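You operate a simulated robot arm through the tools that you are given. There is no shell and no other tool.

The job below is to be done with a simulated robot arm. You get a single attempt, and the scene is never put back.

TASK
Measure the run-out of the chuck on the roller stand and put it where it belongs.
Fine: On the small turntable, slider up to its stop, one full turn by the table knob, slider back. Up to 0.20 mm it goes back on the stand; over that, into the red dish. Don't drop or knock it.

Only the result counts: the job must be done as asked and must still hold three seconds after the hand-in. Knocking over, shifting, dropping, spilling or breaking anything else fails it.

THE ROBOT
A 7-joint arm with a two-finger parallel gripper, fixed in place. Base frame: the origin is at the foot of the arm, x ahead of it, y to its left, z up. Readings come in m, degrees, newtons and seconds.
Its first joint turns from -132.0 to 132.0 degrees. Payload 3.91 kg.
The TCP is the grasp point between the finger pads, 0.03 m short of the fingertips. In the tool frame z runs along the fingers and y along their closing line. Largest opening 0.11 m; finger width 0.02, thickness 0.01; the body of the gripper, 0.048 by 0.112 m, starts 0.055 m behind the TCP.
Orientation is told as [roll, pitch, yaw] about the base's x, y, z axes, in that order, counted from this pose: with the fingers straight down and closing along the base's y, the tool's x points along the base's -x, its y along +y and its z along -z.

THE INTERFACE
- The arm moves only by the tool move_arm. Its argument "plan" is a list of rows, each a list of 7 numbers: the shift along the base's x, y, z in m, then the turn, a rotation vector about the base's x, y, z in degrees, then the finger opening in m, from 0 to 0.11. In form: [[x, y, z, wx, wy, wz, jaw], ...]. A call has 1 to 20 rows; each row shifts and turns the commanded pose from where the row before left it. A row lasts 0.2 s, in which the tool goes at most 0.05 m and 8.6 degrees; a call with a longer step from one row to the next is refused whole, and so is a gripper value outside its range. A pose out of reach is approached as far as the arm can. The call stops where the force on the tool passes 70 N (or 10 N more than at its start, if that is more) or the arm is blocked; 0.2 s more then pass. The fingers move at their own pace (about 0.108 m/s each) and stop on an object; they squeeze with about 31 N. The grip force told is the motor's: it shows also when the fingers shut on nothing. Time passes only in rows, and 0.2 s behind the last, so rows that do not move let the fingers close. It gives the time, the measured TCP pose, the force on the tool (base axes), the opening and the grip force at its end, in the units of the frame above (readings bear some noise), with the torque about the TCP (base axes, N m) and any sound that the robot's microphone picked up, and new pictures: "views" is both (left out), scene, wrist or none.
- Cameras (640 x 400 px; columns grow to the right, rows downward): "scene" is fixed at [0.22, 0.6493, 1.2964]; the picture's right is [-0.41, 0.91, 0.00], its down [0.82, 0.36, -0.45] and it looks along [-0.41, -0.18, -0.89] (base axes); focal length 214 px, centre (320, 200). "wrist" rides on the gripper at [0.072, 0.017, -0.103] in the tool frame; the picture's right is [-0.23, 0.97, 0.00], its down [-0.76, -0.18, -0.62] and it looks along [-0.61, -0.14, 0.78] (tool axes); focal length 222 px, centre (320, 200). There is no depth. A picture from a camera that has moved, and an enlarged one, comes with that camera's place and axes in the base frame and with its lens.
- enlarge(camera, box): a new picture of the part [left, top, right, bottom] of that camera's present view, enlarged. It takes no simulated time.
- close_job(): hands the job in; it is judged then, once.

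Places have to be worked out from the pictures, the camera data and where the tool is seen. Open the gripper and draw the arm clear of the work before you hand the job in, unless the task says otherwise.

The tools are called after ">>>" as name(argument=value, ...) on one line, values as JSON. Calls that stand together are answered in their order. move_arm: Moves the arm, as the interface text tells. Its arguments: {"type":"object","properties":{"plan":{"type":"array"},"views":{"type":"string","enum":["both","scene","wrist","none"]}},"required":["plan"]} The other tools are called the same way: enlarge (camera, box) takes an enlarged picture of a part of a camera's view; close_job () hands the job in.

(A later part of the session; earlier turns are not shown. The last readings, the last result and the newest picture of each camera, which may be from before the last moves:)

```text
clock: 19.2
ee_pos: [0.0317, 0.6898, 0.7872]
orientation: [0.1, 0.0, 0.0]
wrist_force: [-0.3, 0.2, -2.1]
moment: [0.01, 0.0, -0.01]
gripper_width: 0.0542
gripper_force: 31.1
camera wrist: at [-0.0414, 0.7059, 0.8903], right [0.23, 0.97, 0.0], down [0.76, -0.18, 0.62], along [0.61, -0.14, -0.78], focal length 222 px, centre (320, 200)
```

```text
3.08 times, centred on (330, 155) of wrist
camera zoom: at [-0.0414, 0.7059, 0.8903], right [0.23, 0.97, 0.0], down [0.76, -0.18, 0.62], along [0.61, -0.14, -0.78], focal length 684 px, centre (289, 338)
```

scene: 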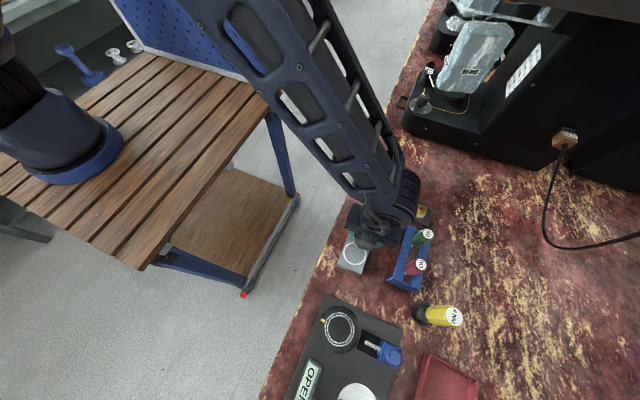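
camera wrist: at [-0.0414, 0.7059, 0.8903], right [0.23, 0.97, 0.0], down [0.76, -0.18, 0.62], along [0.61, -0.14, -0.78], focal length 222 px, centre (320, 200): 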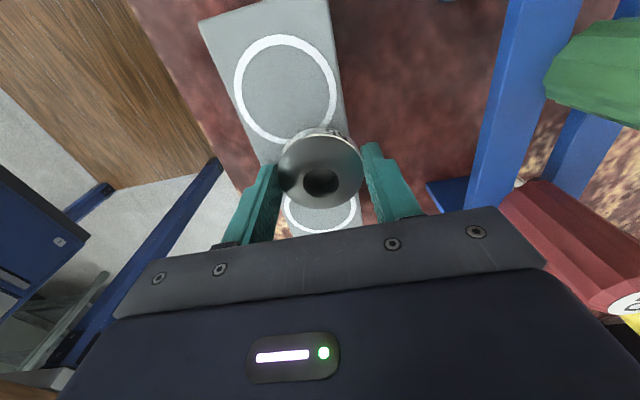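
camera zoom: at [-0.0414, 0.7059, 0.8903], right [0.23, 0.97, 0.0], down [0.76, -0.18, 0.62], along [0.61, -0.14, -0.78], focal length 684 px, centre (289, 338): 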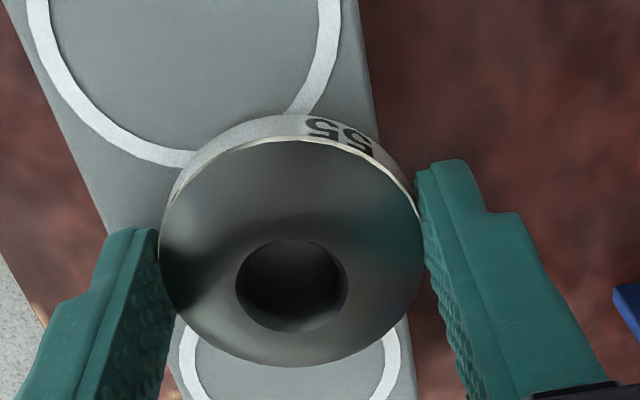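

The force has gone to about -2 N vertically, which fits the chuck's weight starting to load the fingers. I'll keep lifting in small, slow steps.

>>> move_arm(plan=[[0, 0, 0.0015, 0, 0, 0, 0.0], [0, 0, 0.0015, 0, 0, 0, 0.0], [0, 0, 0, 0, 0, 0, 0.0]])

>>> enlarge(camera="wrist", box=[260, 90, 400, 220])

```text
clock: 20.0
ee_pos: [0.0316, 0.688, 0.7907]
orientation: [0.1, 0.1, 0.1]
wrist_force: [0.0, -0.4, -1.6]
moment: [0.03, 0.04, 0.0]
gripper_width: 0.0544
gripper_force: 31.0
camera wrist: at [-0.0415, 0.7058, 0.8934], right [0.23, 0.97, 0.0], down [0.76, -0.18, 0.62], along [0.61, -0.14, -0.78], focal length 222 px, centre (320, 200)
```

scene: 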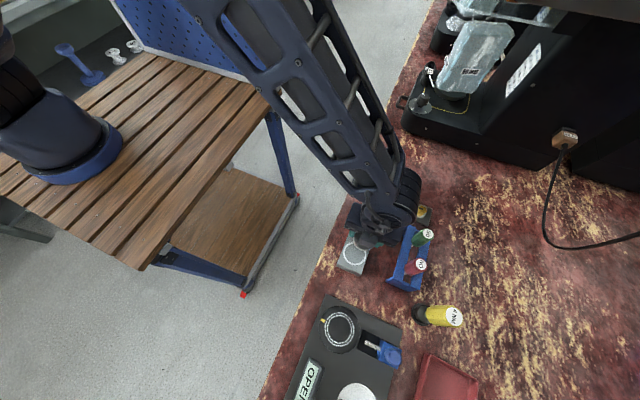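
wrist: 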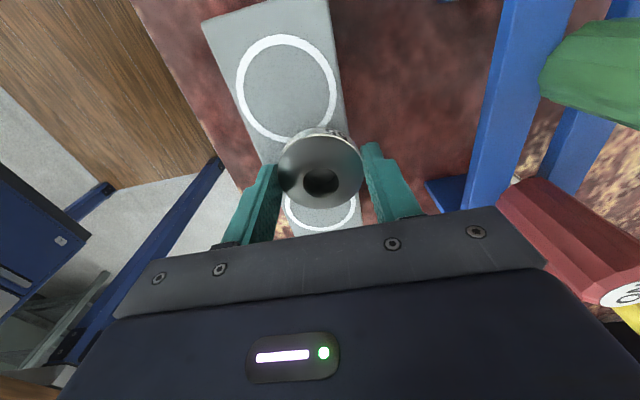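

```text
3.08 times, centred on (330, 155) of wrist
camera zoom: at [-0.0415, 0.7058, 0.8934], right [0.23, 0.97, 0.0], down [0.76, -0.18, 0.62], along [0.61, -0.14, -0.78], focal length 684 px, centre (289, 338)
```

zoom: 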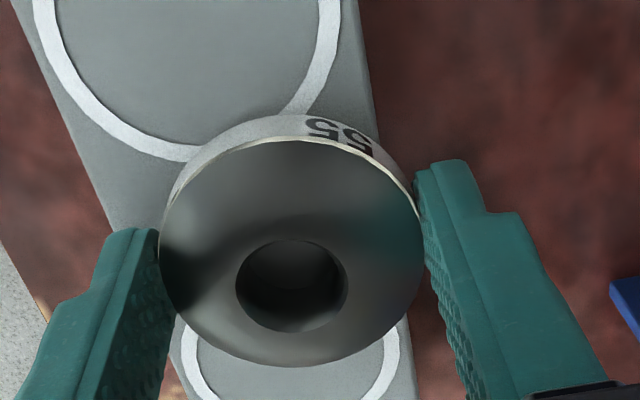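

The chuck now keeps its place between the fingers while the stand recedes, so it is lifted. I'll continue up gently.

>>> move_arm(plan=[[0, 0, 0.004, 0, 0, 0, 0.0], [0, 0, 0.006, 0, 0, 0, 0.0], [0, 0, 0.008, 0, 0, 0, 0.0], [0, 0, 0.008, 0, 0, 0, 0.0], [0, 0, 0.006, 0, 0, 0, 0.0], [0, 0, 0.004, 0, 0, 0, 0.0], [0, 0, 0, 0, 0, 0, 0.0]])

>>> enlarge(camera="wrist", box=[260, 90, 400, 220])

```text
clock: 21.6
ee_pos: [0.0311, 0.6894, 0.8264]
orientation: [0.0, 0.0, 0.0]
wrist_force: [-0.5, 0.5, -2.1]
moment: [-0.02, 0.01, 0.0]
gripper_width: 0.054
gripper_force: 30.9
camera wrist: at [-0.0414, 0.7055, 0.9295], right [0.23, 0.97, 0.0], down [0.76, -0.18, 0.62], along [0.61, -0.14, -0.78], focal length 222 px, centre (320, 200)
```

scene: 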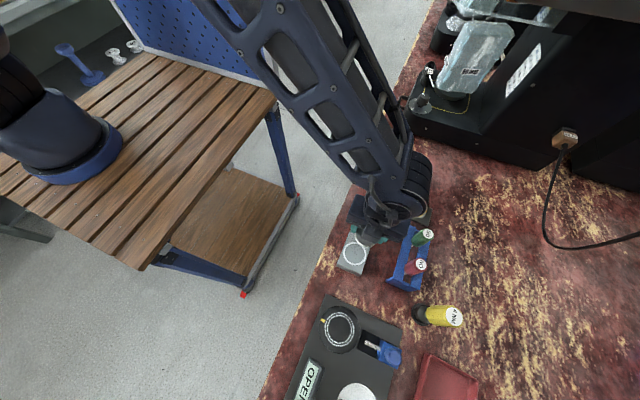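
wrist: 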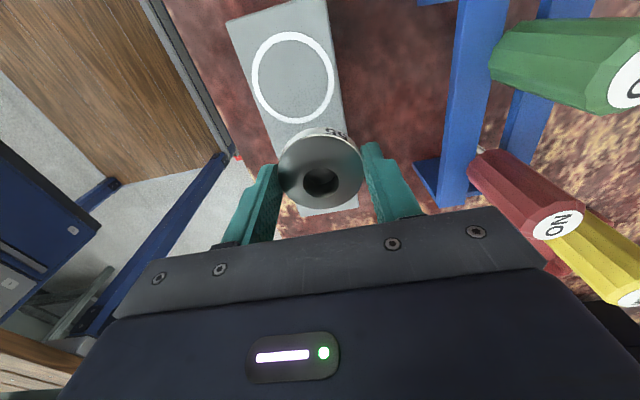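

```text
3.08 times, centred on (330, 155) of wrist
camera zoom: at [-0.0414, 0.7055, 0.9295], right [0.23, 0.97, 0.0], down [0.76, -0.18, 0.62], along [0.61, -0.14, -0.78], focal length 684 px, centre (289, 338)
```

zoom: 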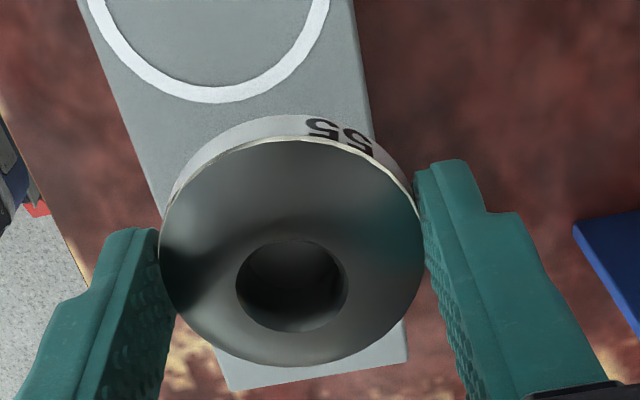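

The chuck is held securely (weight about 2 N). I'll carry it smoothly over to the turntable at about (0.240, 0.705).

>>> move_arm(plan=[[0.005, 0, 0.008, 0, 0, 0, 0.0], [0.012, 0.001, 0.008, 0, 0, 0, 0.0], [0.018, 0.002, 0.004, 0, 0, 0, 0.0], [0.02, 0.002, 0, 0, 0, 0, 0.0], [0.02, 0.002, 0, 0, 0, 0, 0.0], [0.02, 0.002, 0, 0, 0, 0, 0.0], [0.02, 0.002, 0, 0, 0, 0, 0.0], [0.02, 0.002, 0, 0, 0, 0, 0.0], [0.02, 0.002, 0, 0, 0, 0, 0.0], [0.02, 0.001, 0, 0, 0, 0, 0.0], [0.015, 0, 0, 0, 0, 0, 0.0], [0.01, 0, 0, 0, 0, 0, 0.0], [0.006, 0, 0, 0, 0, 0, 0.0], [0.003, 0, 0, 0, 0, 0, 0.0], [0, 0, 0, 0, 0, 0, 0.0]])

>>> enlarge(camera="wrist", box=[220, 60, 420, 240])

>>> enlarge(camera="scene", box=[290, 290, 420, 400])

```text
clock: 24.8
ee_pos: [0.2405, 0.7072, 0.846]
orientation: [0.0, 0.0, 0.0]
wrist_force: [-0.1, -1.0, -1.4]
moment: [-0.01, -0.01, 0.0]
gripper_width: 0.054
gripper_force: 31.0
camera wrist: at [0.1676, 0.7219, 0.9488], right [0.23, 0.97, 0.0], down [0.76, -0.18, 0.62], along [0.61, -0.14, -0.78], focal length 222 px, centre (320, 200)
```

scene: 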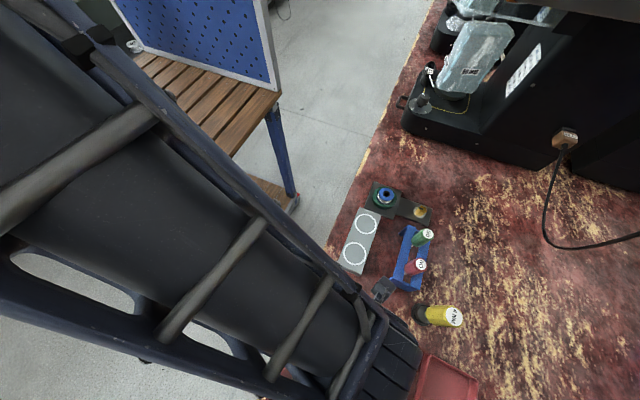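
wrist: 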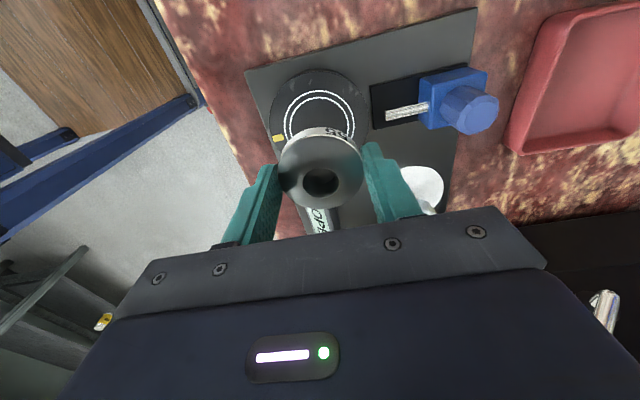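

```text
2.22 times, centred on (320, 150) of wrist
camera zoom: at [0.1676, 0.7219, 0.9488], right [0.23, 0.97, 0.0], down [0.76, -0.18, 0.62], along [0.61, -0.14, -0.78], focal length 494 px, centre (320, 311)
```

zoom: 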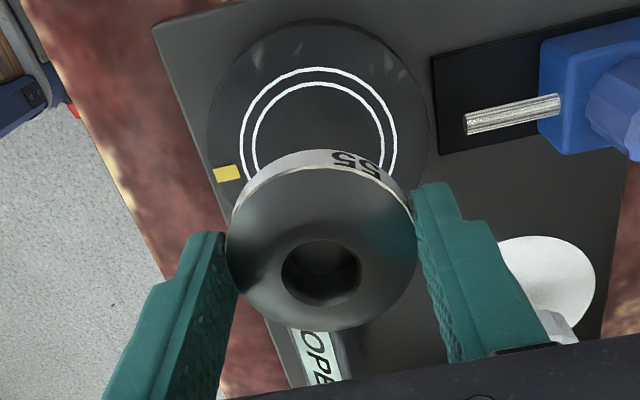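

```text
3.64 times, centred on (355, 345) of scene
camera zoom: at [0.22, 0.6493, 1.2964], right [-0.41, 0.91, 0.0], down [0.82, 0.36, -0.45], along [-0.41, -0.18, -0.89], focal length 780 px, centre (193, -327)
```

zoom: 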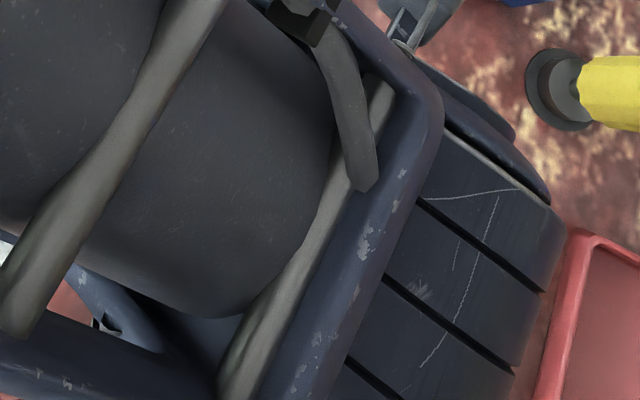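

The view puts the turntable centre at (0.240, 0.7045), within about 1 mm of the chuck axis. I'll go down slowly to just above the table surface.

>>> move_arm(plan=[[0, -0.0006, -0.005, 0, 0, 0, 0.0], [0, 0, -0.01, 0, 0, 0, 0.0], [0, 0, -0.012, 0, 0, 0, 0.0], [0, 0, -0.012, 0, 0, 0, 0.0], [0, 0, -0.01, 0, 0, 0, 0.0], [0, 0, -0.005, 0, 0, 0, 0.0], [0, 0, 0, 0, 0, 0, 0.0]])

>>> enlarge(camera="wrist", box=[220, 60, 420, 240])

```text
clock: 26.4
ee_pos: [0.24, 0.7056, 0.7929]
orientation: [-0.1, 0.0, 0.0]
wrist_force: [0.3, -0.5, -2.3]
moment: [0.0, -0.02, -0.03]
gripper_width: 0.0541
gripper_force: 31.7
camera wrist: at [0.1676, 0.7211, 0.8952], right [0.23, 0.97, 0.0], down [0.76, -0.18, 0.62], along [0.61, -0.14, -0.78], focal length 222 px, centre (320, 200)
```

scene: 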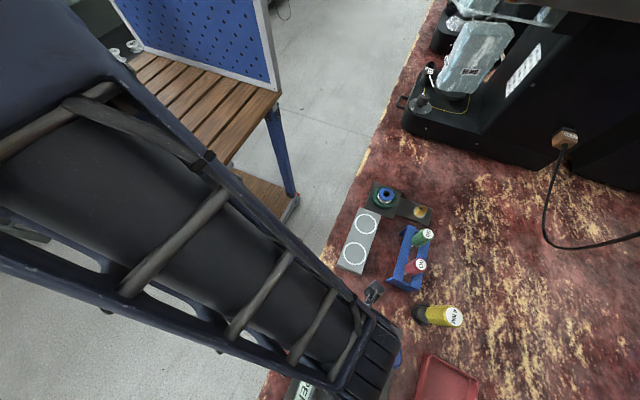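
wrist: 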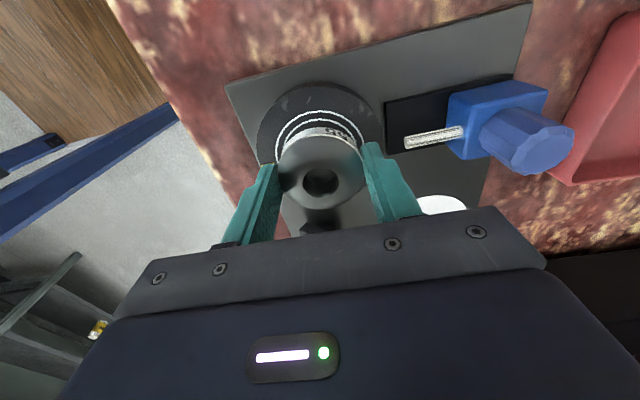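

```text
2.22 times, centred on (320, 150) of wrist
camera zoom: at [0.1676, 0.7211, 0.8952], right [0.23, 0.97, 0.0], down [0.76, -0.18, 0.62], along [0.61, -0.14, -0.78], focal length 494 px, centre (320, 311)
```

zoom: 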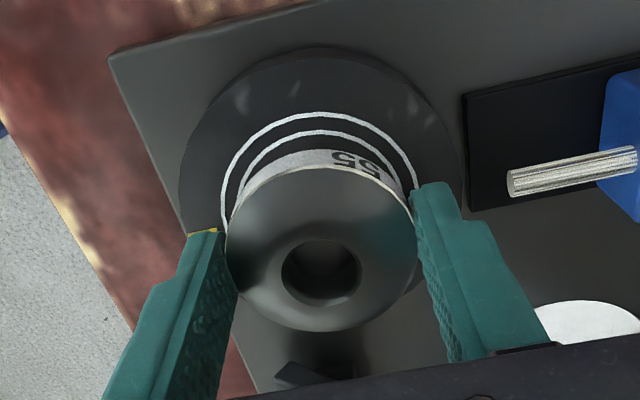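

Comparing rim and ring edges, the chuck's axis sits about 2.3 mm ahead (+x) of the TCP and 0.7 mm to the +y side. I'll correct for that and check again.

>>> move_arm(plan=[[-0.0023, -0.0008, -0.003, 0, 0, 0, 0.0], [0, 0, -0.002, 0, 0, 0, 0.0], [0, 0, 0, 0, 0, 0, 0.0]], views="wrist")

>>> enlarge(camera="wrist", box=[260, 70, 380, 220])

```text
clock: 27.2
ee_pos: [0.2387, 0.7034, 0.7872]
orientation: [0.2, 0.0, 0.0]
wrist_force: [0.5, -0.1, -3.3]
moment: [0.0, -0.02, 0.01]
gripper_width: 0.0541
gripper_force: 30.9
camera wrist: at [0.1651, 0.7204, 0.8903], right [0.23, 0.97, 0.0], down [0.76, -0.18, 0.62], along [0.61, -0.14, -0.78], focal length 222 px, centre (320, 200)
```

wrist: 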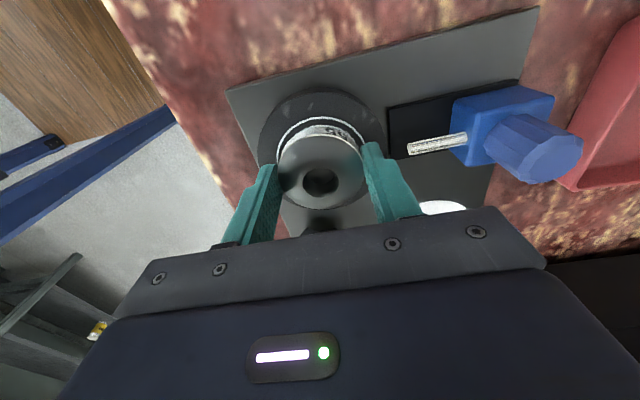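

```text
2.67 times, centred on (320, 145) of wrist
camera zoom: at [0.1651, 0.7204, 0.8903], right [0.23, 0.97, 0.0], down [0.76, -0.18, 0.62], along [0.61, -0.14, -0.78], focal length 592 px, centre (320, 347)
```

zoom: 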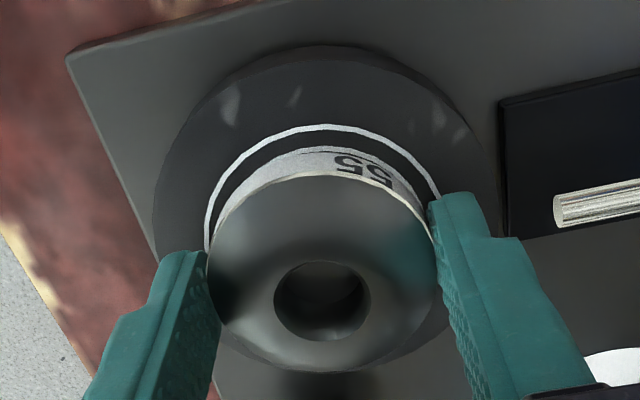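

The chuck now looks concentric with the rings. I'll lower in 1.5 mm steps until the table takes the weight.

>>> move_arm(plan=[[0, 0, -0.0015, 0, 0, 0, 0.0], [0, 0, 0, 0, 0, 0, 0.0]], views="none")

>>> move_arm(plan=[[0, 0, -0.0015, 0, 0, 0, 0.0], [0, 0, 0, 0, 0, 0, 0.0]], views="none")

>>> move_arm(plan=[[0, 0, -0.001, 0, 0, 0, 0.0], [0, 0, 0, 0, 0, 0, 0.0]], views="wrist")

>>> enlarge(camera="wrist", box=[260, 70, 380, 220])

```text
clock: 27.8
ee_pos: [0.238, 0.7031, 0.7874]
orientation: [0.1, 0.0, 0.0]
wrist_force: [0.4, 0.2, -2.3]
moment: [0.01, -0.01, 0.0]
gripper_width: 0.0543
gripper_force: 31.2
```

```text
clock: 28.4
ee_pos: [0.2386, 0.7046, 0.7846]
orientation: [0.2, 0.1, 0.0]
wrist_force: [0.0, 0.3, -2.2]
moment: [-0.02, 0.03, -0.01]
gripper_width: 0.0542
gripper_force: 31.3
```

```text
clock: 29.0
ee_pos: [0.2371, 0.7035, 0.784]
orientation: [0.1, 0.0, 0.0]
wrist_force: [0.5, -0.2, -2.4]
moment: [0.0, -0.01, -0.01]
gripper_width: 0.054
gripper_force: 30.8
camera wrist: at [0.165, 0.7203, 0.8865], right [0.23, 0.97, 0.0], down [0.76, -0.18, 0.62], along [0.61, -0.14, -0.78], focal length 222 px, centre (320, 200)
```

wrist: 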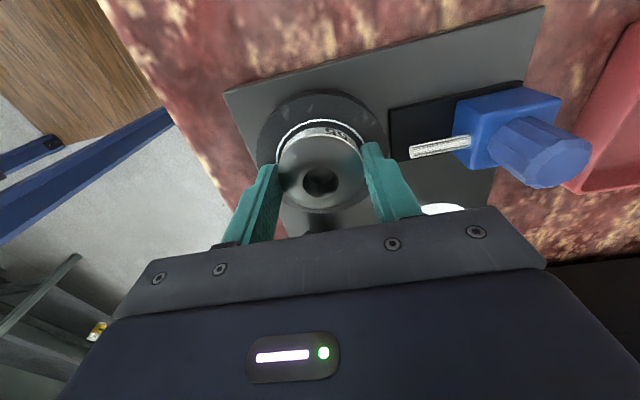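

```text
2.67 times, centred on (320, 145) of wrist
camera zoom: at [0.165, 0.7203, 0.8865], right [0.23, 0.97, 0.0], down [0.76, -0.18, 0.62], along [0.61, -0.14, -0.78], focal length 592 px, centre (320, 347)
```

zoom: 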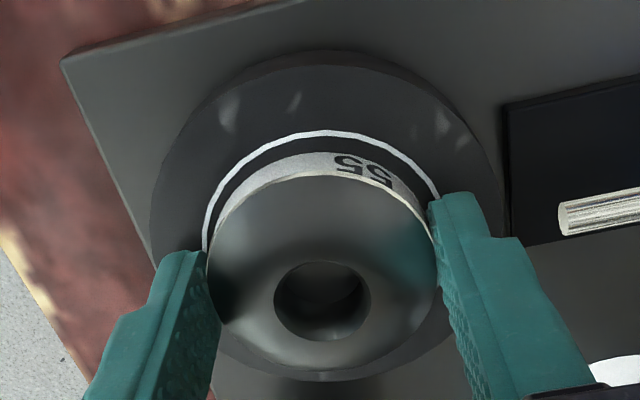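

No contact yet (still about -2.3 N). I'll continue in 1 mm steps.

>>> move_arm(plan=[[0, 0, -0.001, 0, 0, 0, 0.0], [0, 0, 0, 0, 0, 0, 0.0]], views="none")

>>> move_arm(plan=[[0, 0, -0.001, 0, 0, 0, 0.0], [0, 0, 0, 0, 0, 0, 0.0]], views="none")

```text
clock: 29.6
ee_pos: [0.2383, 0.7031, 0.7838]
orientation: [0.1, -0.1, 0.1]
wrist_force: [0.5, -5.8, 12.8]
moment: [-0.44, -0.13, -0.01]
gripper_width: 0.0542
gripper_force: 31.3
```

```text
clock: 30.2
ee_pos: [0.2383, 0.7038, 0.7845]
orientation: [0.2, 0.0, 0.0]
wrist_force: [-0.5, -11.8, 38.7]
moment: [-1.51, -0.05, -0.07]
gripper_width: 0.0541
gripper_force: 30.9
```

The table is contacted (I overshot slightly, to 39 N). I'll back off to near-zero force and check before releasing.

>>> move_arm(plan=[[0, 0, 0.001, 0, 0, 0, 0.0], [0, 0, 0, 0, 0, 0, 0.0]], views="none")

>>> move_arm(plan=[[0, 0, 0.0003, 0, 0, 0, 0.0], [0, 0, 0, 0, 0, 0, 0.0]], views="wrist")

>>> enlarge(camera="wrist", box=[260, 70, 380, 220])

```text
clock: 30.8
ee_pos: [0.2386, 0.7037, 0.784]
orientation: [0.1, 0.0, 0.0]
wrist_force: [3.2, -2.4, 34.1]
moment: [-1.13, 0.0, -0.01]
gripper_width: 0.0541
gripper_force: 30.9
```

```text
clock: 31.4
ee_pos: [0.2382, 0.704, 0.7829]
orientation: [0.0, 0.0, 0.0]
wrist_force: [4.9, 5.6, 27.6]
moment: [-0.74, -0.06, 0.03]
gripper_width: 0.0542
gripper_force: 30.8
camera wrist: at [0.1651, 0.7203, 0.8861], right [0.23, 0.97, 0.0], down [0.76, -0.18, 0.62], along [0.61, -0.14, -0.78], focal length 222 px, centre (320, 200)
```

wrist: 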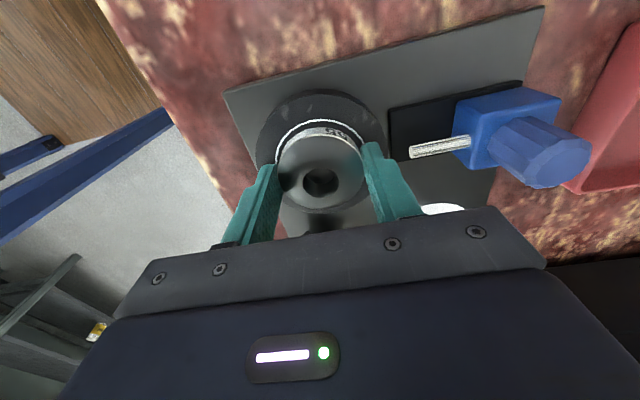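

```text
2.67 times, centred on (320, 145) of wrist
camera zoom: at [0.1651, 0.7203, 0.8861], right [0.23, 0.97, 0.0], down [0.76, -0.18, 0.62], along [0.61, -0.14, -0.78], focal length 592 px, centre (320, 347)
```

zoom: 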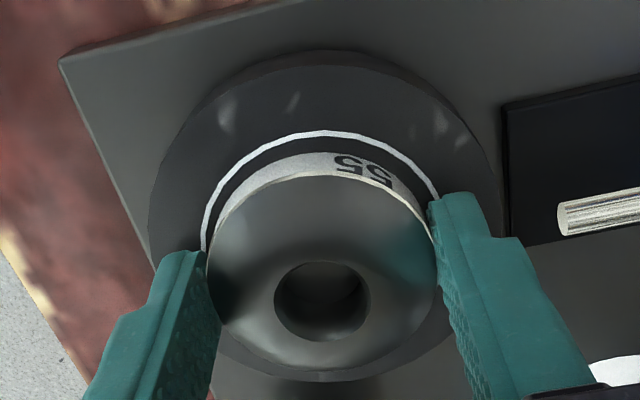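

The force is still 28 N, so the commanded pose is still below the surface. I'll raise it a little more.

>>> move_arm(plan=[[0, 0, 0.0008, 0, 0, 0, 0.0], [0, 0, 0, 0, 0, 0, 0.0], [0, 0, 0, 0, 0, 0, 0.0]], views="none")

```text
clock: 32.2
ee_pos: [0.2394, 0.704, 0.7838]
orientation: [0.0, 0.0, 0.0]
wrist_force: [4.7, 10.1, 10.7]
moment: [0.52, -0.23, 0.03]
gripper_width: 0.0542
gripper_force: 31.2
```

>>> move_arm(plan=[[0, 0, 0.0005, 0, 0, 0, 0.0], [0, 0, 0, 0, 0, 0, 0.0], [0, 0, 0, 0, 0, 0, 0.0]], views="none")

```text
clock: 33.0
ee_pos: [0.2379, 0.7035, 0.7835]
orientation: [0.0, 0.0, 0.0]
wrist_force: [-0.4, 3.7, 2.8]
moment: [0.22, -0.06, -0.01]
gripper_width: 0.0546
gripper_force: 31.3
```

The contact force is now only about 3 N, so the chuck is resting on the table. I'll open the jaws gently, only to 68 mm to stay clear of the probe pin.

>>> move_arm(plan=[[0, 0, 0, 0, 0, 0, 0.056], [0, 0, 0, 0, 0, 0, 0.06], [0, 0, 0, 0, 0, 0, 0.068], [0, 0, 0, 0, 0, 0, 0.068]], views="wrist")

>>> enlarge(camera="wrist", box=[260, 70, 380, 220])

```text
clock: 34.0
ee_pos: [0.2373, 0.7046, 0.7846]
orientation: [0.0, 0.0, 0.1]
wrist_force: [-0.2, -0.6, 0.3]
moment: [0.01, -0.02, 0.01]
gripper_width: 0.0681
gripper_force: 0.0
camera wrist: at [0.1652, 0.7203, 0.8866], right [0.23, 0.97, 0.0], down [0.76, -0.18, 0.62], along [0.61, -0.14, -0.78], focal length 222 px, centre (320, 200)
```

wrist: 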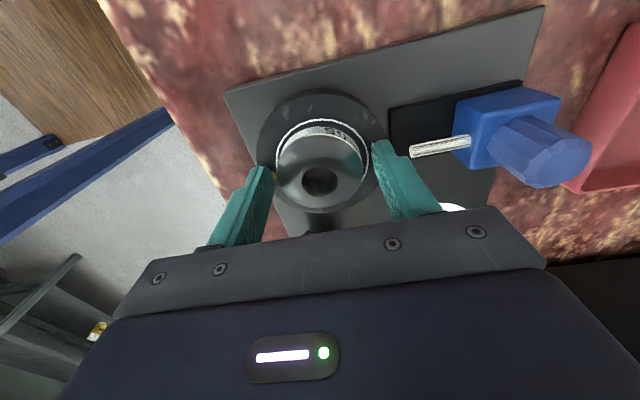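

```text
2.67 times, centred on (320, 145) of wrist
camera zoom: at [0.1652, 0.7203, 0.8866], right [0.23, 0.97, 0.0], down [0.76, -0.18, 0.62], along [0.61, -0.14, -0.78], focal length 592 px, centre (320, 347)
```

zoom: 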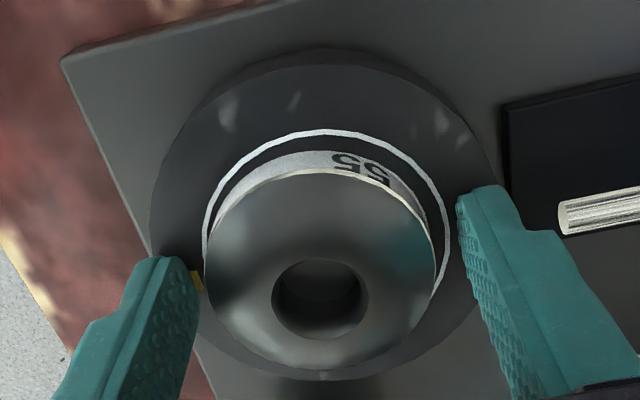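

Released. The chuck may be slightly toward -y inside the rings, so I'll rise straight up and check its centering from higher.

>>> move_arm(plan=[[0, 0, 0.01, 0, 0, 0, 0.068], [0, 0, 0.03, 0, 0, 0, 0.068], [0, 0, 0.04, 0, 0, 0, 0.068], [0, 0, 0.03, 0, 0, 0, 0.11], [0, 0, 0, 0, 0, 0, 0.11]], views="wrist")

>>> enlarge(camera="wrist", box=[270, 50, 370, 150])

```text
clock: 35.2
ee_pos: [0.2373, 0.704, 0.8954]
orientation: [-0.1, -0.1, 0.0]
wrist_force: [0.0, 1.1, 0.8]
moment: [-0.04, -0.01, 0.04]
gripper_width: 0.1098
gripper_force: 0.0
camera wrist: at [0.1656, 0.7199, 0.9975], right [0.23, 0.97, 0.0], down [0.76, -0.18, 0.62], along [0.61, -0.14, -0.78], focal length 222 px, centre (320, 200)
```

wrist: 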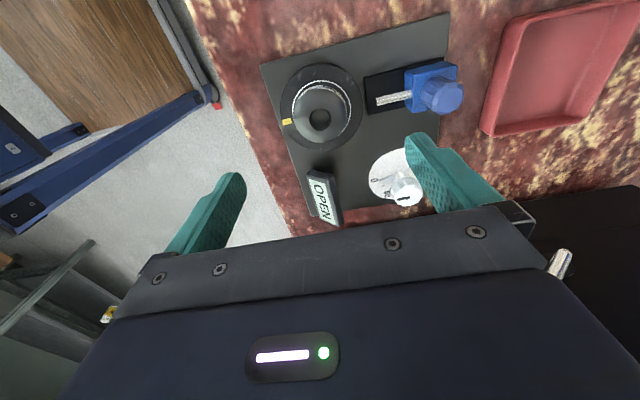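

```text
4.00 times, centred on (320, 100) of wrist
camera zoom: at [0.1656, 0.7199, 0.9975], right [0.23, 0.97, 0.0], down [0.76, -0.18, 0.62], along [0.61, -0.14, -0.78], focal length 888 px, centre (320, 600)
```

zoom: 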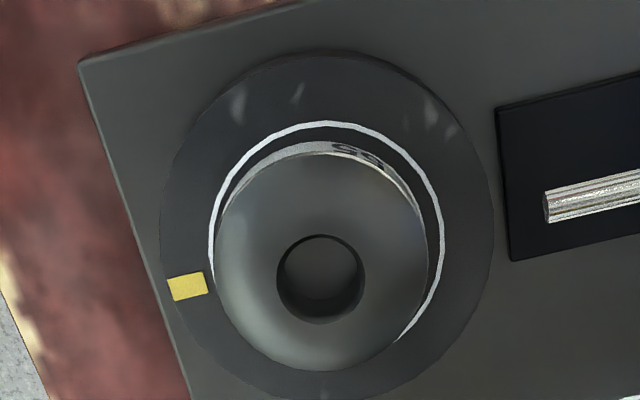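

The chuck sits about 1.5 mm off-centre toward -y, while x is good. I'll go back down with the TCP on the true axis and let the jaws centre it, without lifting.

>>> move_arm(plan=[[0, 0.0013, 0, 0, 0, 0, 0.07], [0, 0, -0.03, 0, 0, 0, 0.07], [0, 0, -0.03, 0, 0, 0, 0.07], [0, 0, -0.03, 0, 0, 0, 0.07], [0, 0, -0.012, 0, 0, 0, 0.07], [0, 0, -0.006, 0, 0, 0, 0.07], [0, 0, 0, 0, 0, 0, 0.07]], views="wrist")

>>> enlarge(camera="wrist", box=[260, 70, 380, 220])

```text
clock: 36.8
ee_pos: [0.2385, 0.7051, 0.7857]
orientation: [0.0, 0.0, -0.1]
wrist_force: [0.2, -0.7, -0.3]
moment: [0.0, -0.03, 0.01]
gripper_width: 0.0703
gripper_force: 0.1
camera wrist: at [0.166, 0.7217, 0.8887], right [0.23, 0.97, 0.0], down [0.76, -0.18, 0.62], along [0.61, -0.14, -0.78], focal length 222 px, centre (320, 200)
```

wrist: 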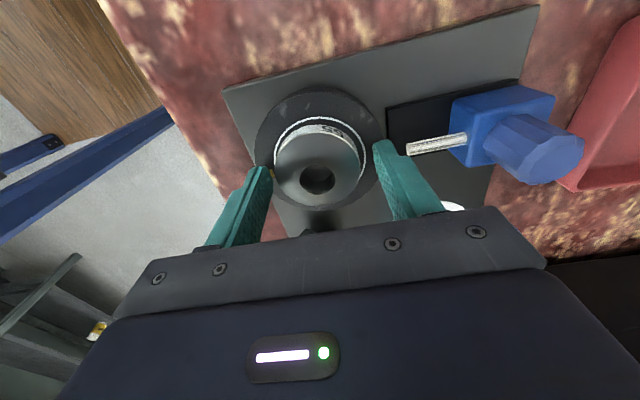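

```text
2.67 times, centred on (320, 145) of wrist
camera zoom: at [0.166, 0.7217, 0.8887], right [0.23, 0.97, 0.0], down [0.76, -0.18, 0.62], along [0.61, -0.14, -0.78], focal length 592 px, centre (320, 347)
```

zoom: 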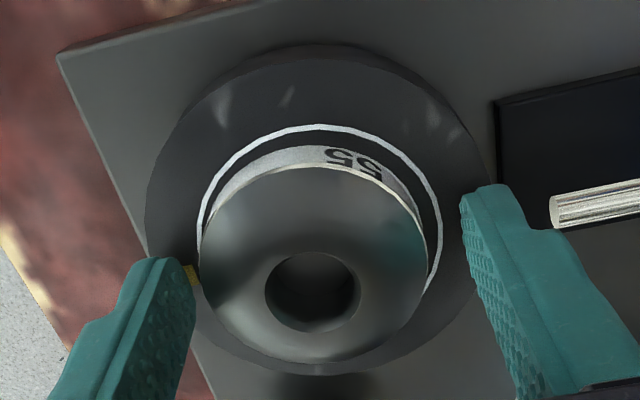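

TCP is now on the ring axis within 0.4 mm, and the chuck is seen 1.5 mm to the left. I'll close to just the chuck diameter to nudge it central, then re-open.

>>> move_arm(plan=[[0, -0.0003, 0, 0, 0, 0, 0.062], [0, 0, 0, 0, 0, 0, 0.058], [0, 0, 0, 0, 0, 0, 0.0555], [0, 0, 0, 0, 0, 0, 0.0545], [0, 0, 0, 0, 0, 0, 0.0545]], views="none")

>>> move_arm(plan=[[0, 0, 0, 0, 0, 0, 0.056], [0, 0, 0, 0, 0, 0, 0.06], [0, 0, 0, 0, 0, 0, 0.07], [0, 0, 0.03, 0, 0, 0, 0.07], [0, 0, 0.04, 0, 0, 0, 0.07], [0, 0, 0.04, 0, 0, 0, 0.09], [0, 0, 0, 0, 0, 0, 0.09]], views="wrist")

>>> enlarge(camera="wrist", box=[270, 50, 370, 150])

>>> enlarge(camera="wrist", box=[290, 50, 470, 220])

```text
clock: 38.0
ee_pos: [0.24, 0.705, 0.7849]
orientation: [0.0, 0.0, 0.0]
wrist_force: [0.3, -1.7, -1.1]
moment: [-0.1, 0.01, -0.01]
gripper_width: 0.0553
gripper_force: 0.9
```

```text
clock: 39.6
ee_pos: [0.2395, 0.7045, 0.897]
orientation: [0.1, 0.0, 0.0]
wrist_force: [0.4, 0.1, -1.1]
moment: [0.0, 0.0, 0.01]
gripper_width: 0.0903
gripper_force: 0.1
camera wrist: at [0.1662, 0.7208, 0.9989], right [0.23, 0.97, 0.0], down [0.76, -0.18, 0.62], along [0.61, -0.14, -0.78], focal length 222 px, centre (320, 200)
```

wrist: 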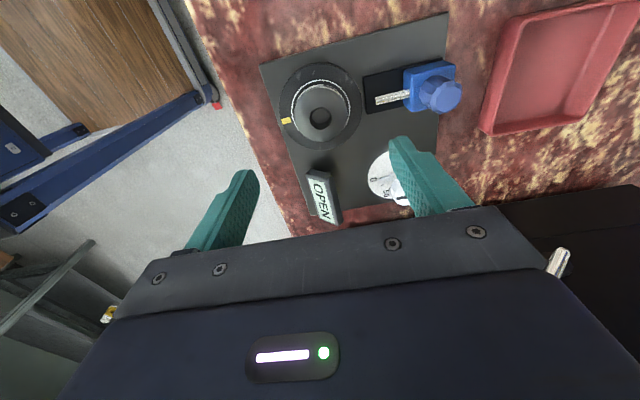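

```text
4.00 times, centred on (320, 100) of wrist
camera zoom: at [0.1662, 0.7208, 0.9989], right [0.23, 0.97, 0.0], down [0.76, -0.18, 0.62], along [0.61, -0.14, -0.78], focal length 888 px, centre (320, 600)
```

zoom: 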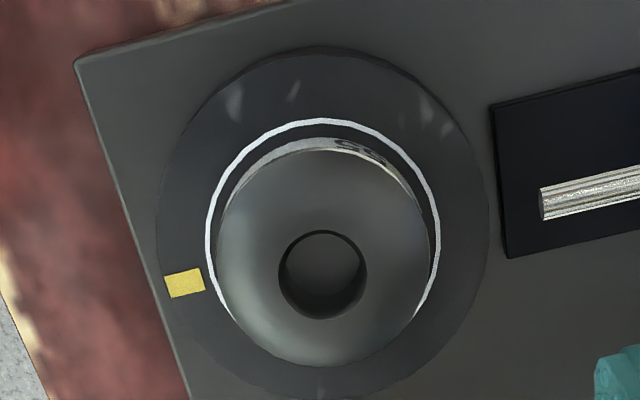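

```text
2.35 times, centred on (380, 135) of wrist
camera zoom: at [0.1662, 0.7208, 0.9989], right [0.23, 0.97, 0.0], down [0.76, -0.18, 0.62], along [0.61, -0.14, -0.78], focal length 523 px, centre (179, 353)
```

zoom: 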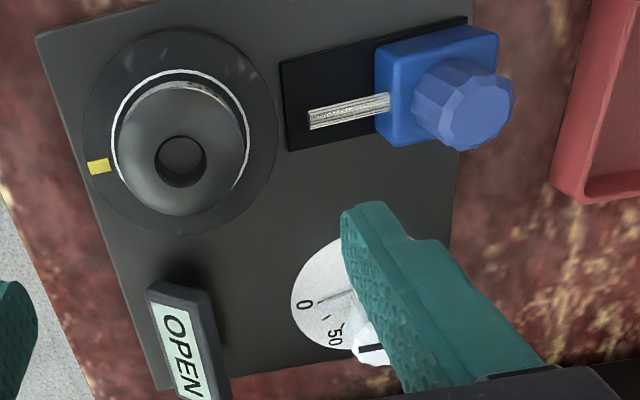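

The chuck is now concentric with the rings. Next is the slider: I'll move over its blue handle to measure it closely before gripping.

>>> move_arm(plan=[[0, 0.035, 0, 0, 0, 0, 0.09], [0, 0.035, 0, 0, 0, 0, 0.09], [0, 0.03, -0.01, 0, 0, 0, 0.09], [0, 0.007, -0.01, 0, 0, 0, 0.09], [0, 0, 0, 0, 0, 0, 0.09]], views="wrist")

>>> enlarge(camera="wrist", box=[240, 60, 400, 220])

```text
clock: 40.8
ee_pos: [0.237, 0.81, 0.8755]
orientation: [0.1, 0.0, 0.0]
wrist_force: [0.2, -0.1, 0.2]
moment: [0.0, 0.0, -0.01]
gripper_width: 0.0898
gripper_force: 0.0
camera wrist: at [0.1652, 0.8281, 0.9789], right [0.23, 0.97, 0.0], down [0.76, -0.18, 0.62], along [0.61, -0.14, -0.78], focal length 222 px, centre (320, 200)
```

wrist: 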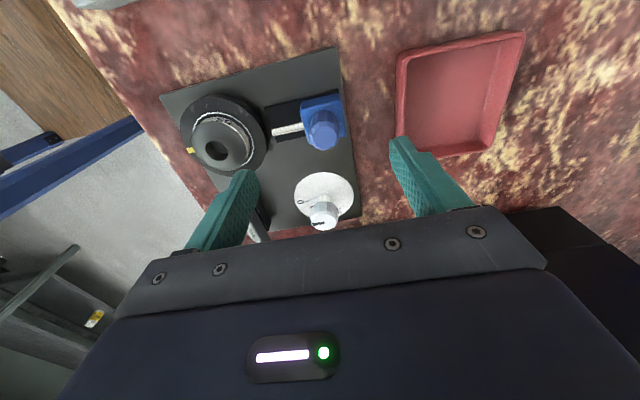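

```text
2.50 times, centred on (320, 140) of wrist
camera zoom: at [0.1652, 0.8281, 0.9789], right [0.23, 0.97, 0.0], down [0.76, -0.18, 0.62], along [0.61, -0.14, -0.78], focal length 555 px, centre (320, 350)
```

zoom: 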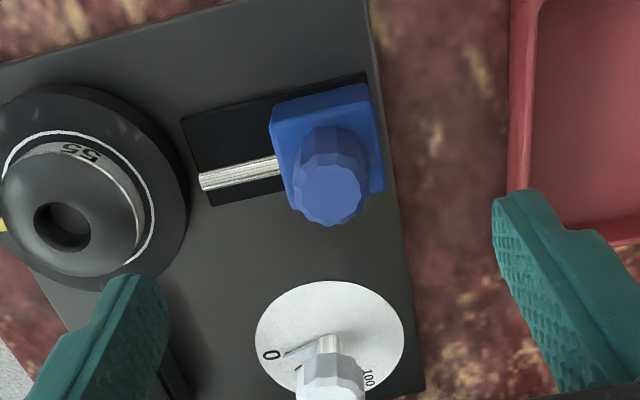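

The handle is centred at about (0.238, 0.814), 26 mm wide, with its top at about 0.80 on a block top of about 0.772. I'll go down to TCP z≈0.809 with the jaws at 60 mm.

>>> move_arm(plan=[[0.0, 0.0025, 0, 0, 0, 0, 0.06], [0, 0, -0.03, 0, 0, 0, 0.06], [0, 0, -0.02, 0, 0, 0, 0.06], [0, 0, -0.01, 0, 0, 0, 0.06], [0, 0, -0.006, 0, 0, 0, 0.06], [0, 0, 0, 0, 0, 0, 0.06]], views="wrist")

>>> enlarge(camera="wrist", box=[220, 60, 420, 240])

```text
clock: 42.2
ee_pos: [0.2383, 0.8136, 0.8098]
orientation: [0.0, 0.0, 0.0]
wrist_force: [0.0, 0.2, 0.5]
moment: [-0.01, -0.02, -0.01]
gripper_width: 0.0601
gripper_force: 0.0
camera wrist: at [0.1655, 0.8307, 0.9128], right [0.23, 0.97, 0.0], down [0.76, -0.18, 0.62], along [0.61, -0.14, -0.78], focal length 222 px, centre (320, 200)
```

wrist: 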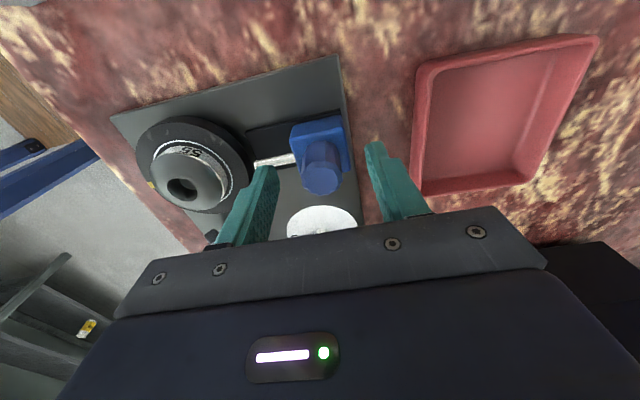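

```text
2.22 times, centred on (320, 150) of wrist
camera zoom: at [0.1655, 0.8307, 0.9128], right [0.23, 0.97, 0.0], down [0.76, -0.18, 0.62], along [0.61, -0.14, -0.78], focal length 494 px, centre (320, 311)
```

zoom: 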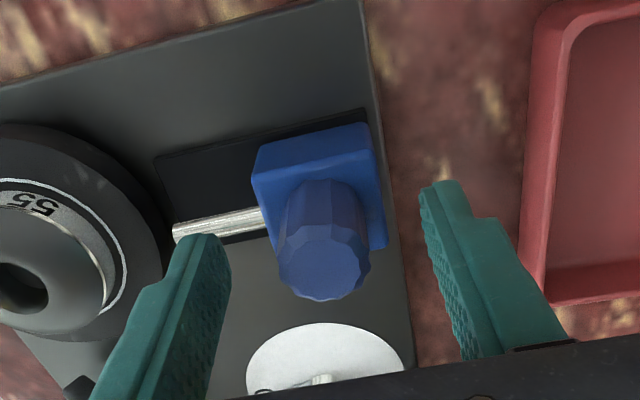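

The jaws straddle the handle well. I'll close on it.

>>> move_arm(plan=[[0, 0, 0, 0, 0, 0, 0.04], [0, 0, 0, 0, 0, 0, 0.0], [0, 0, 0, 0, 0, 0, 0.0], [0, 0, 0, 0, 0, 0, 0.0]], views="wrist")

>>> enlarge(camera="wrist", box=[220, 60, 420, 240])

```text
clock: 43.2
ee_pos: [0.237, 0.8146, 0.8104]
orientation: [0.0, 0.1, -0.1]
wrist_force: [0.0, 0.0, 0.1]
moment: [-0.46, 0.02, 0.04]
gripper_width: 0.0254
gripper_force: 45.0
camera wrist: at [0.1654, 0.8307, 0.9128], right [0.23, 0.97, 0.0], down [0.76, -0.18, 0.62], along [0.61, -0.14, -0.78], focal length 222 px, centre (320, 200)
```

wrist: 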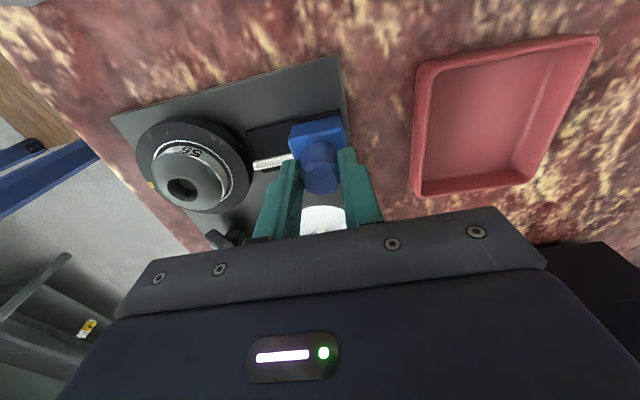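

```text
2.22 times, centred on (320, 150) of wrist
camera zoom: at [0.1654, 0.8307, 0.9128], right [0.23, 0.97, 0.0], down [0.76, -0.18, 0.62], along [0.61, -0.14, -0.78], focal length 494 px, centre (320, 311)
```

zoom: 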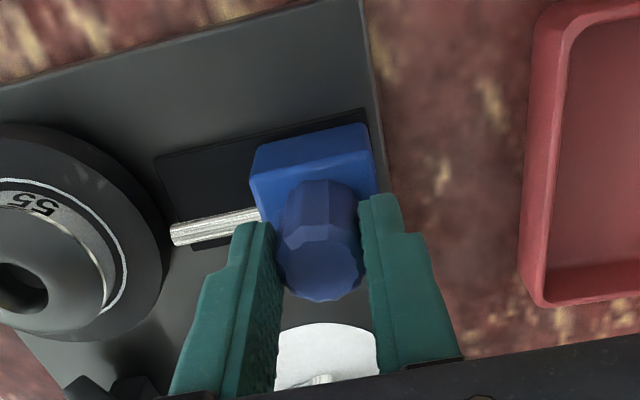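

The handle is gripped (25.4 mm, 45 N). I'll push the slider toward the chuck (-y) in small steps, watching the force for the stop.

>>> move_arm(plan=[[0, -0.003, 0, 0, 0, 0, 0.0], [0, -0.004, 0, 0, 0, 0, 0.0], [0, -0.004, 0, 0, 0, 0, 0.0], [0, -0.002, 0, 0, 0, 0, 0.0], [0, 0, 0, 0, 0, 0, 0.0]], views="wrist")

>>> enlarge(camera="wrist", box=[200, 60, 400, 240])

```text
clock: 44.4
ee_pos: [0.238, 0.8018, 0.8111]
orientation: [0.0, 0.0, 0.0]
wrist_force: [-0.6, -0.7, 8.5]
moment: [-0.47, -0.02, 0.0]
gripper_width: 0.0252
gripper_force: 44.9
camera wrist: at [0.1655, 0.8179, 0.9128], right [0.23, 0.97, 0.0], down [0.76, -0.18, 0.62], along [0.61, -0.14, -0.78], focal length 222 px, centre (320, 200)
```

wrist: 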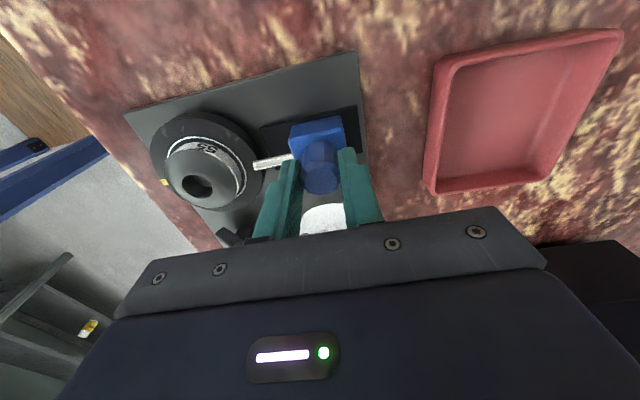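

```text
2.22 times, centred on (300, 150) of wrist
camera zoom: at [0.1655, 0.8179, 0.9128], right [0.23, 0.97, 0.0], down [0.76, -0.18, 0.62], along [0.61, -0.14, -0.78], focal length 494 px, centre (364, 311)
```

zoom: 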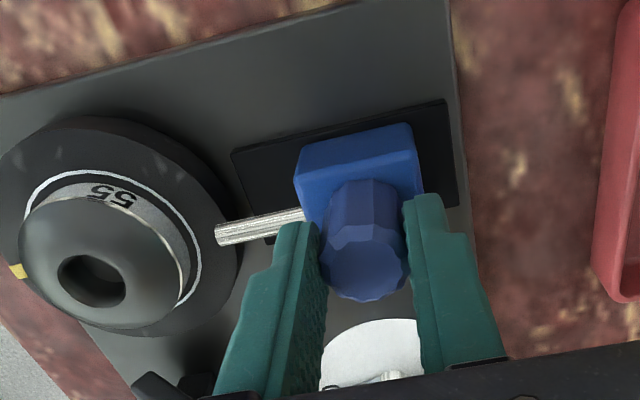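

The slider moves freely. The chuck is still centred, and the probe tip is now at the table's edge. I'll keep going in smaller steps.

>>> move_arm(plan=[[0, -0.003, 0, 0, 0, 0, 0.0], [0, -0.003, 0, 0, 0, 0, 0.0], [0, -0.001, 0, 0, 0, 0, 0.0], [0, 0, 0, 0, 0, 0, 0.0]], views="wrist")

>>> enlarge(camera="wrist", box=[200, 60, 400, 240])

```text
clock: 45.4
ee_pos: [0.238, 0.7935, 0.8099]
orientation: [0.0, 0.0, 0.0]
wrist_force: [-2.1, -1.4, 4.1]
moment: [-0.47, 0.09, -0.04]
gripper_width: 0.0253
gripper_force: 44.1
camera wrist: at [0.1655, 0.8109, 0.9128], right [0.23, 0.97, 0.0], down [0.76, -0.18, 0.62], along [0.61, -0.14, -0.78], focal length 222 px, centre (320, 200)
```

wrist: 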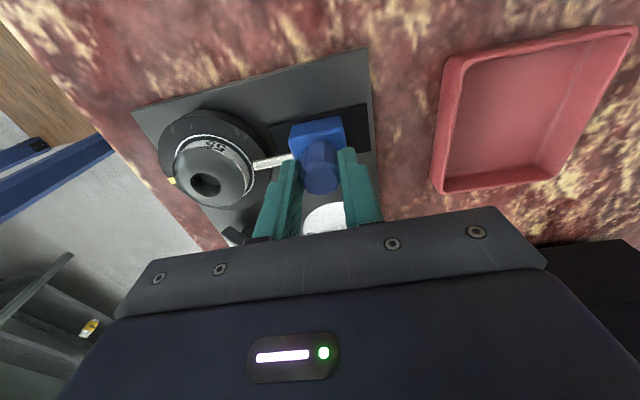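

```text
2.22 times, centred on (300, 150) of wrist
camera zoom: at [0.1655, 0.8109, 0.9128], right [0.23, 0.97, 0.0], down [0.76, -0.18, 0.62], along [0.61, -0.14, -0.78], focal length 494 px, centre (364, 311)
```

zoom: 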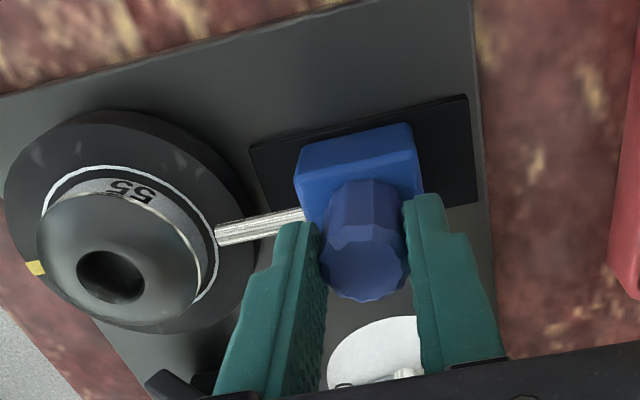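

The probe tip is roughly 4–5 mm from the chuck rim. I'll advance in 1 mm steps from here, watching the force and the chuck.

>>> move_arm(plan=[[0, -0.001, 0, 0, 0, 0, 0.0], [0, -0.001, 0, 0, 0, 0, 0.0], [0, -0.001, 0, 0, 0, 0, 0.0], [0, 0, 0, 0, 0, 0, 0.0]], views="wrist")

>>> enlarge(camera="wrist", box=[200, 60, 400, 240])

```text
clock: 46.4
ee_pos: [0.2379, 0.7918, 0.8097]
orientation: [0.1, 0.0, -0.1]
wrist_force: [-1.0, -0.6, 3.2]
moment: [-0.46, -0.04, 0.01]
gripper_width: 0.0252
gripper_force: 45.2
camera wrist: at [0.1654, 0.808, 0.9128], right [0.23, 0.97, 0.0], down [0.76, -0.18, 0.62], along [0.61, -0.14, -0.78], focal length 222 px, centre (320, 200)
```

wrist: 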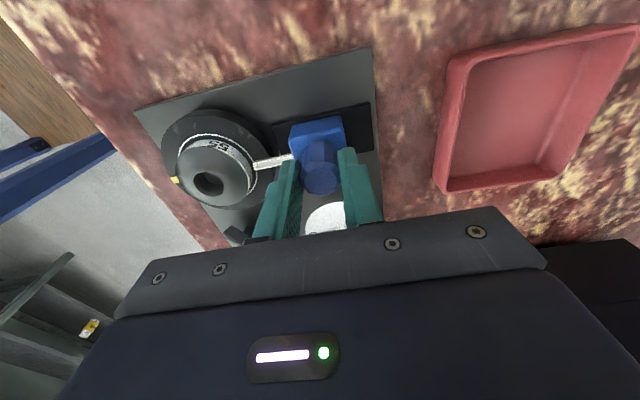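

```text
2.22 times, centred on (300, 150) of wrist
camera zoom: at [0.1654, 0.808, 0.9128], right [0.23, 0.97, 0.0], down [0.76, -0.18, 0.62], along [0.61, -0.14, -0.78], focal length 494 px, centre (364, 311)
```

zoom: 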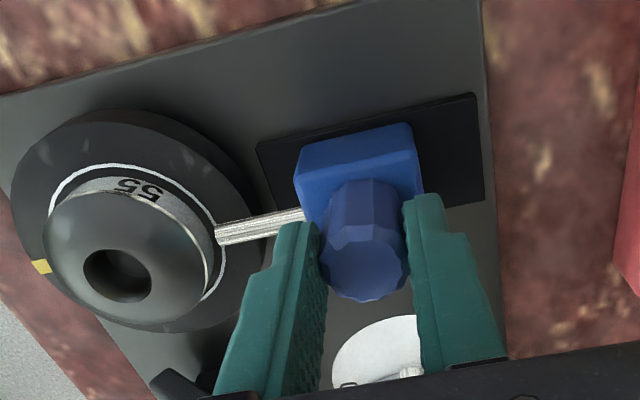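

The tip is about 1 mm from the rim, and there's no reaction yet. I'll advance in single 1 mm steps, each with a reading.

>>> move_arm(plan=[[0, -0.001, 0, 0, 0, 0, 0.0], [0, 0, 0, 0, 0, 0, 0.0]], views="none")

>>> move_arm(plan=[[0, -0.001, 0, 0, 0, 0, 0.0], [0, 0, 0, 0, 0, 0, 0.0]], views="wrist")

>>> enlarge(camera="wrist", box=[200, 60, 400, 240])

```text
clock: 47.0
ee_pos: [0.2389, 0.7896, 0.8097]
orientation: [0.1, 0.0, -0.1]
wrist_force: [1.8, -1.0, 0.8]
moment: [-0.5, -0.04, 0.01]
gripper_width: 0.025
gripper_force: 44.7
```

```text
clock: 47.6
ee_pos: [0.2381, 0.7899, 0.8101]
orientation: [0.1, 0.0, -0.1]
wrist_force: [2.8, -0.7, 1.9]
moment: [-0.52, -0.05, 0.01]
gripper_width: 0.0251
gripper_force: 45.3
camera wrist: at [0.1654, 0.8061, 0.9128], right [0.23, 0.97, 0.0], down [0.76, -0.18, 0.62], along [0.61, -0.14, -0.78], focal length 222 px, centre (320, 200)
```

wrist: 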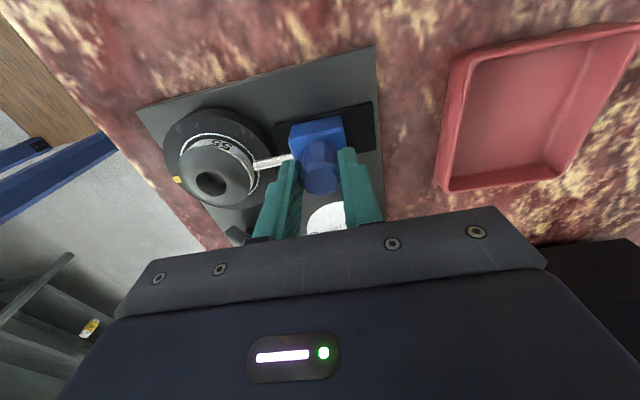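

```text
2.22 times, centred on (300, 150) of wrist
camera zoom: at [0.1654, 0.8061, 0.9128], right [0.23, 0.97, 0.0], down [0.76, -0.18, 0.62], along [0.61, -0.14, -0.78], focal length 494 px, centre (364, 311)
```

zoom: 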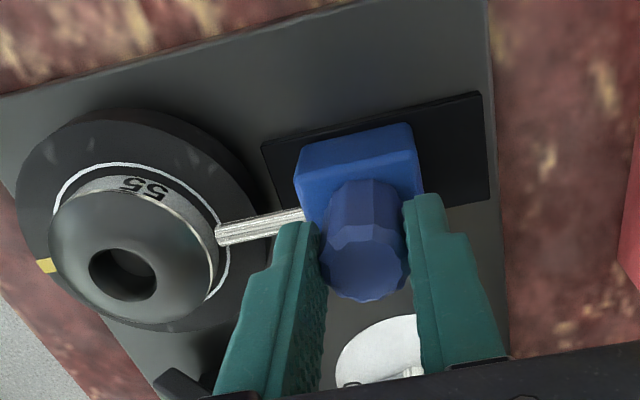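

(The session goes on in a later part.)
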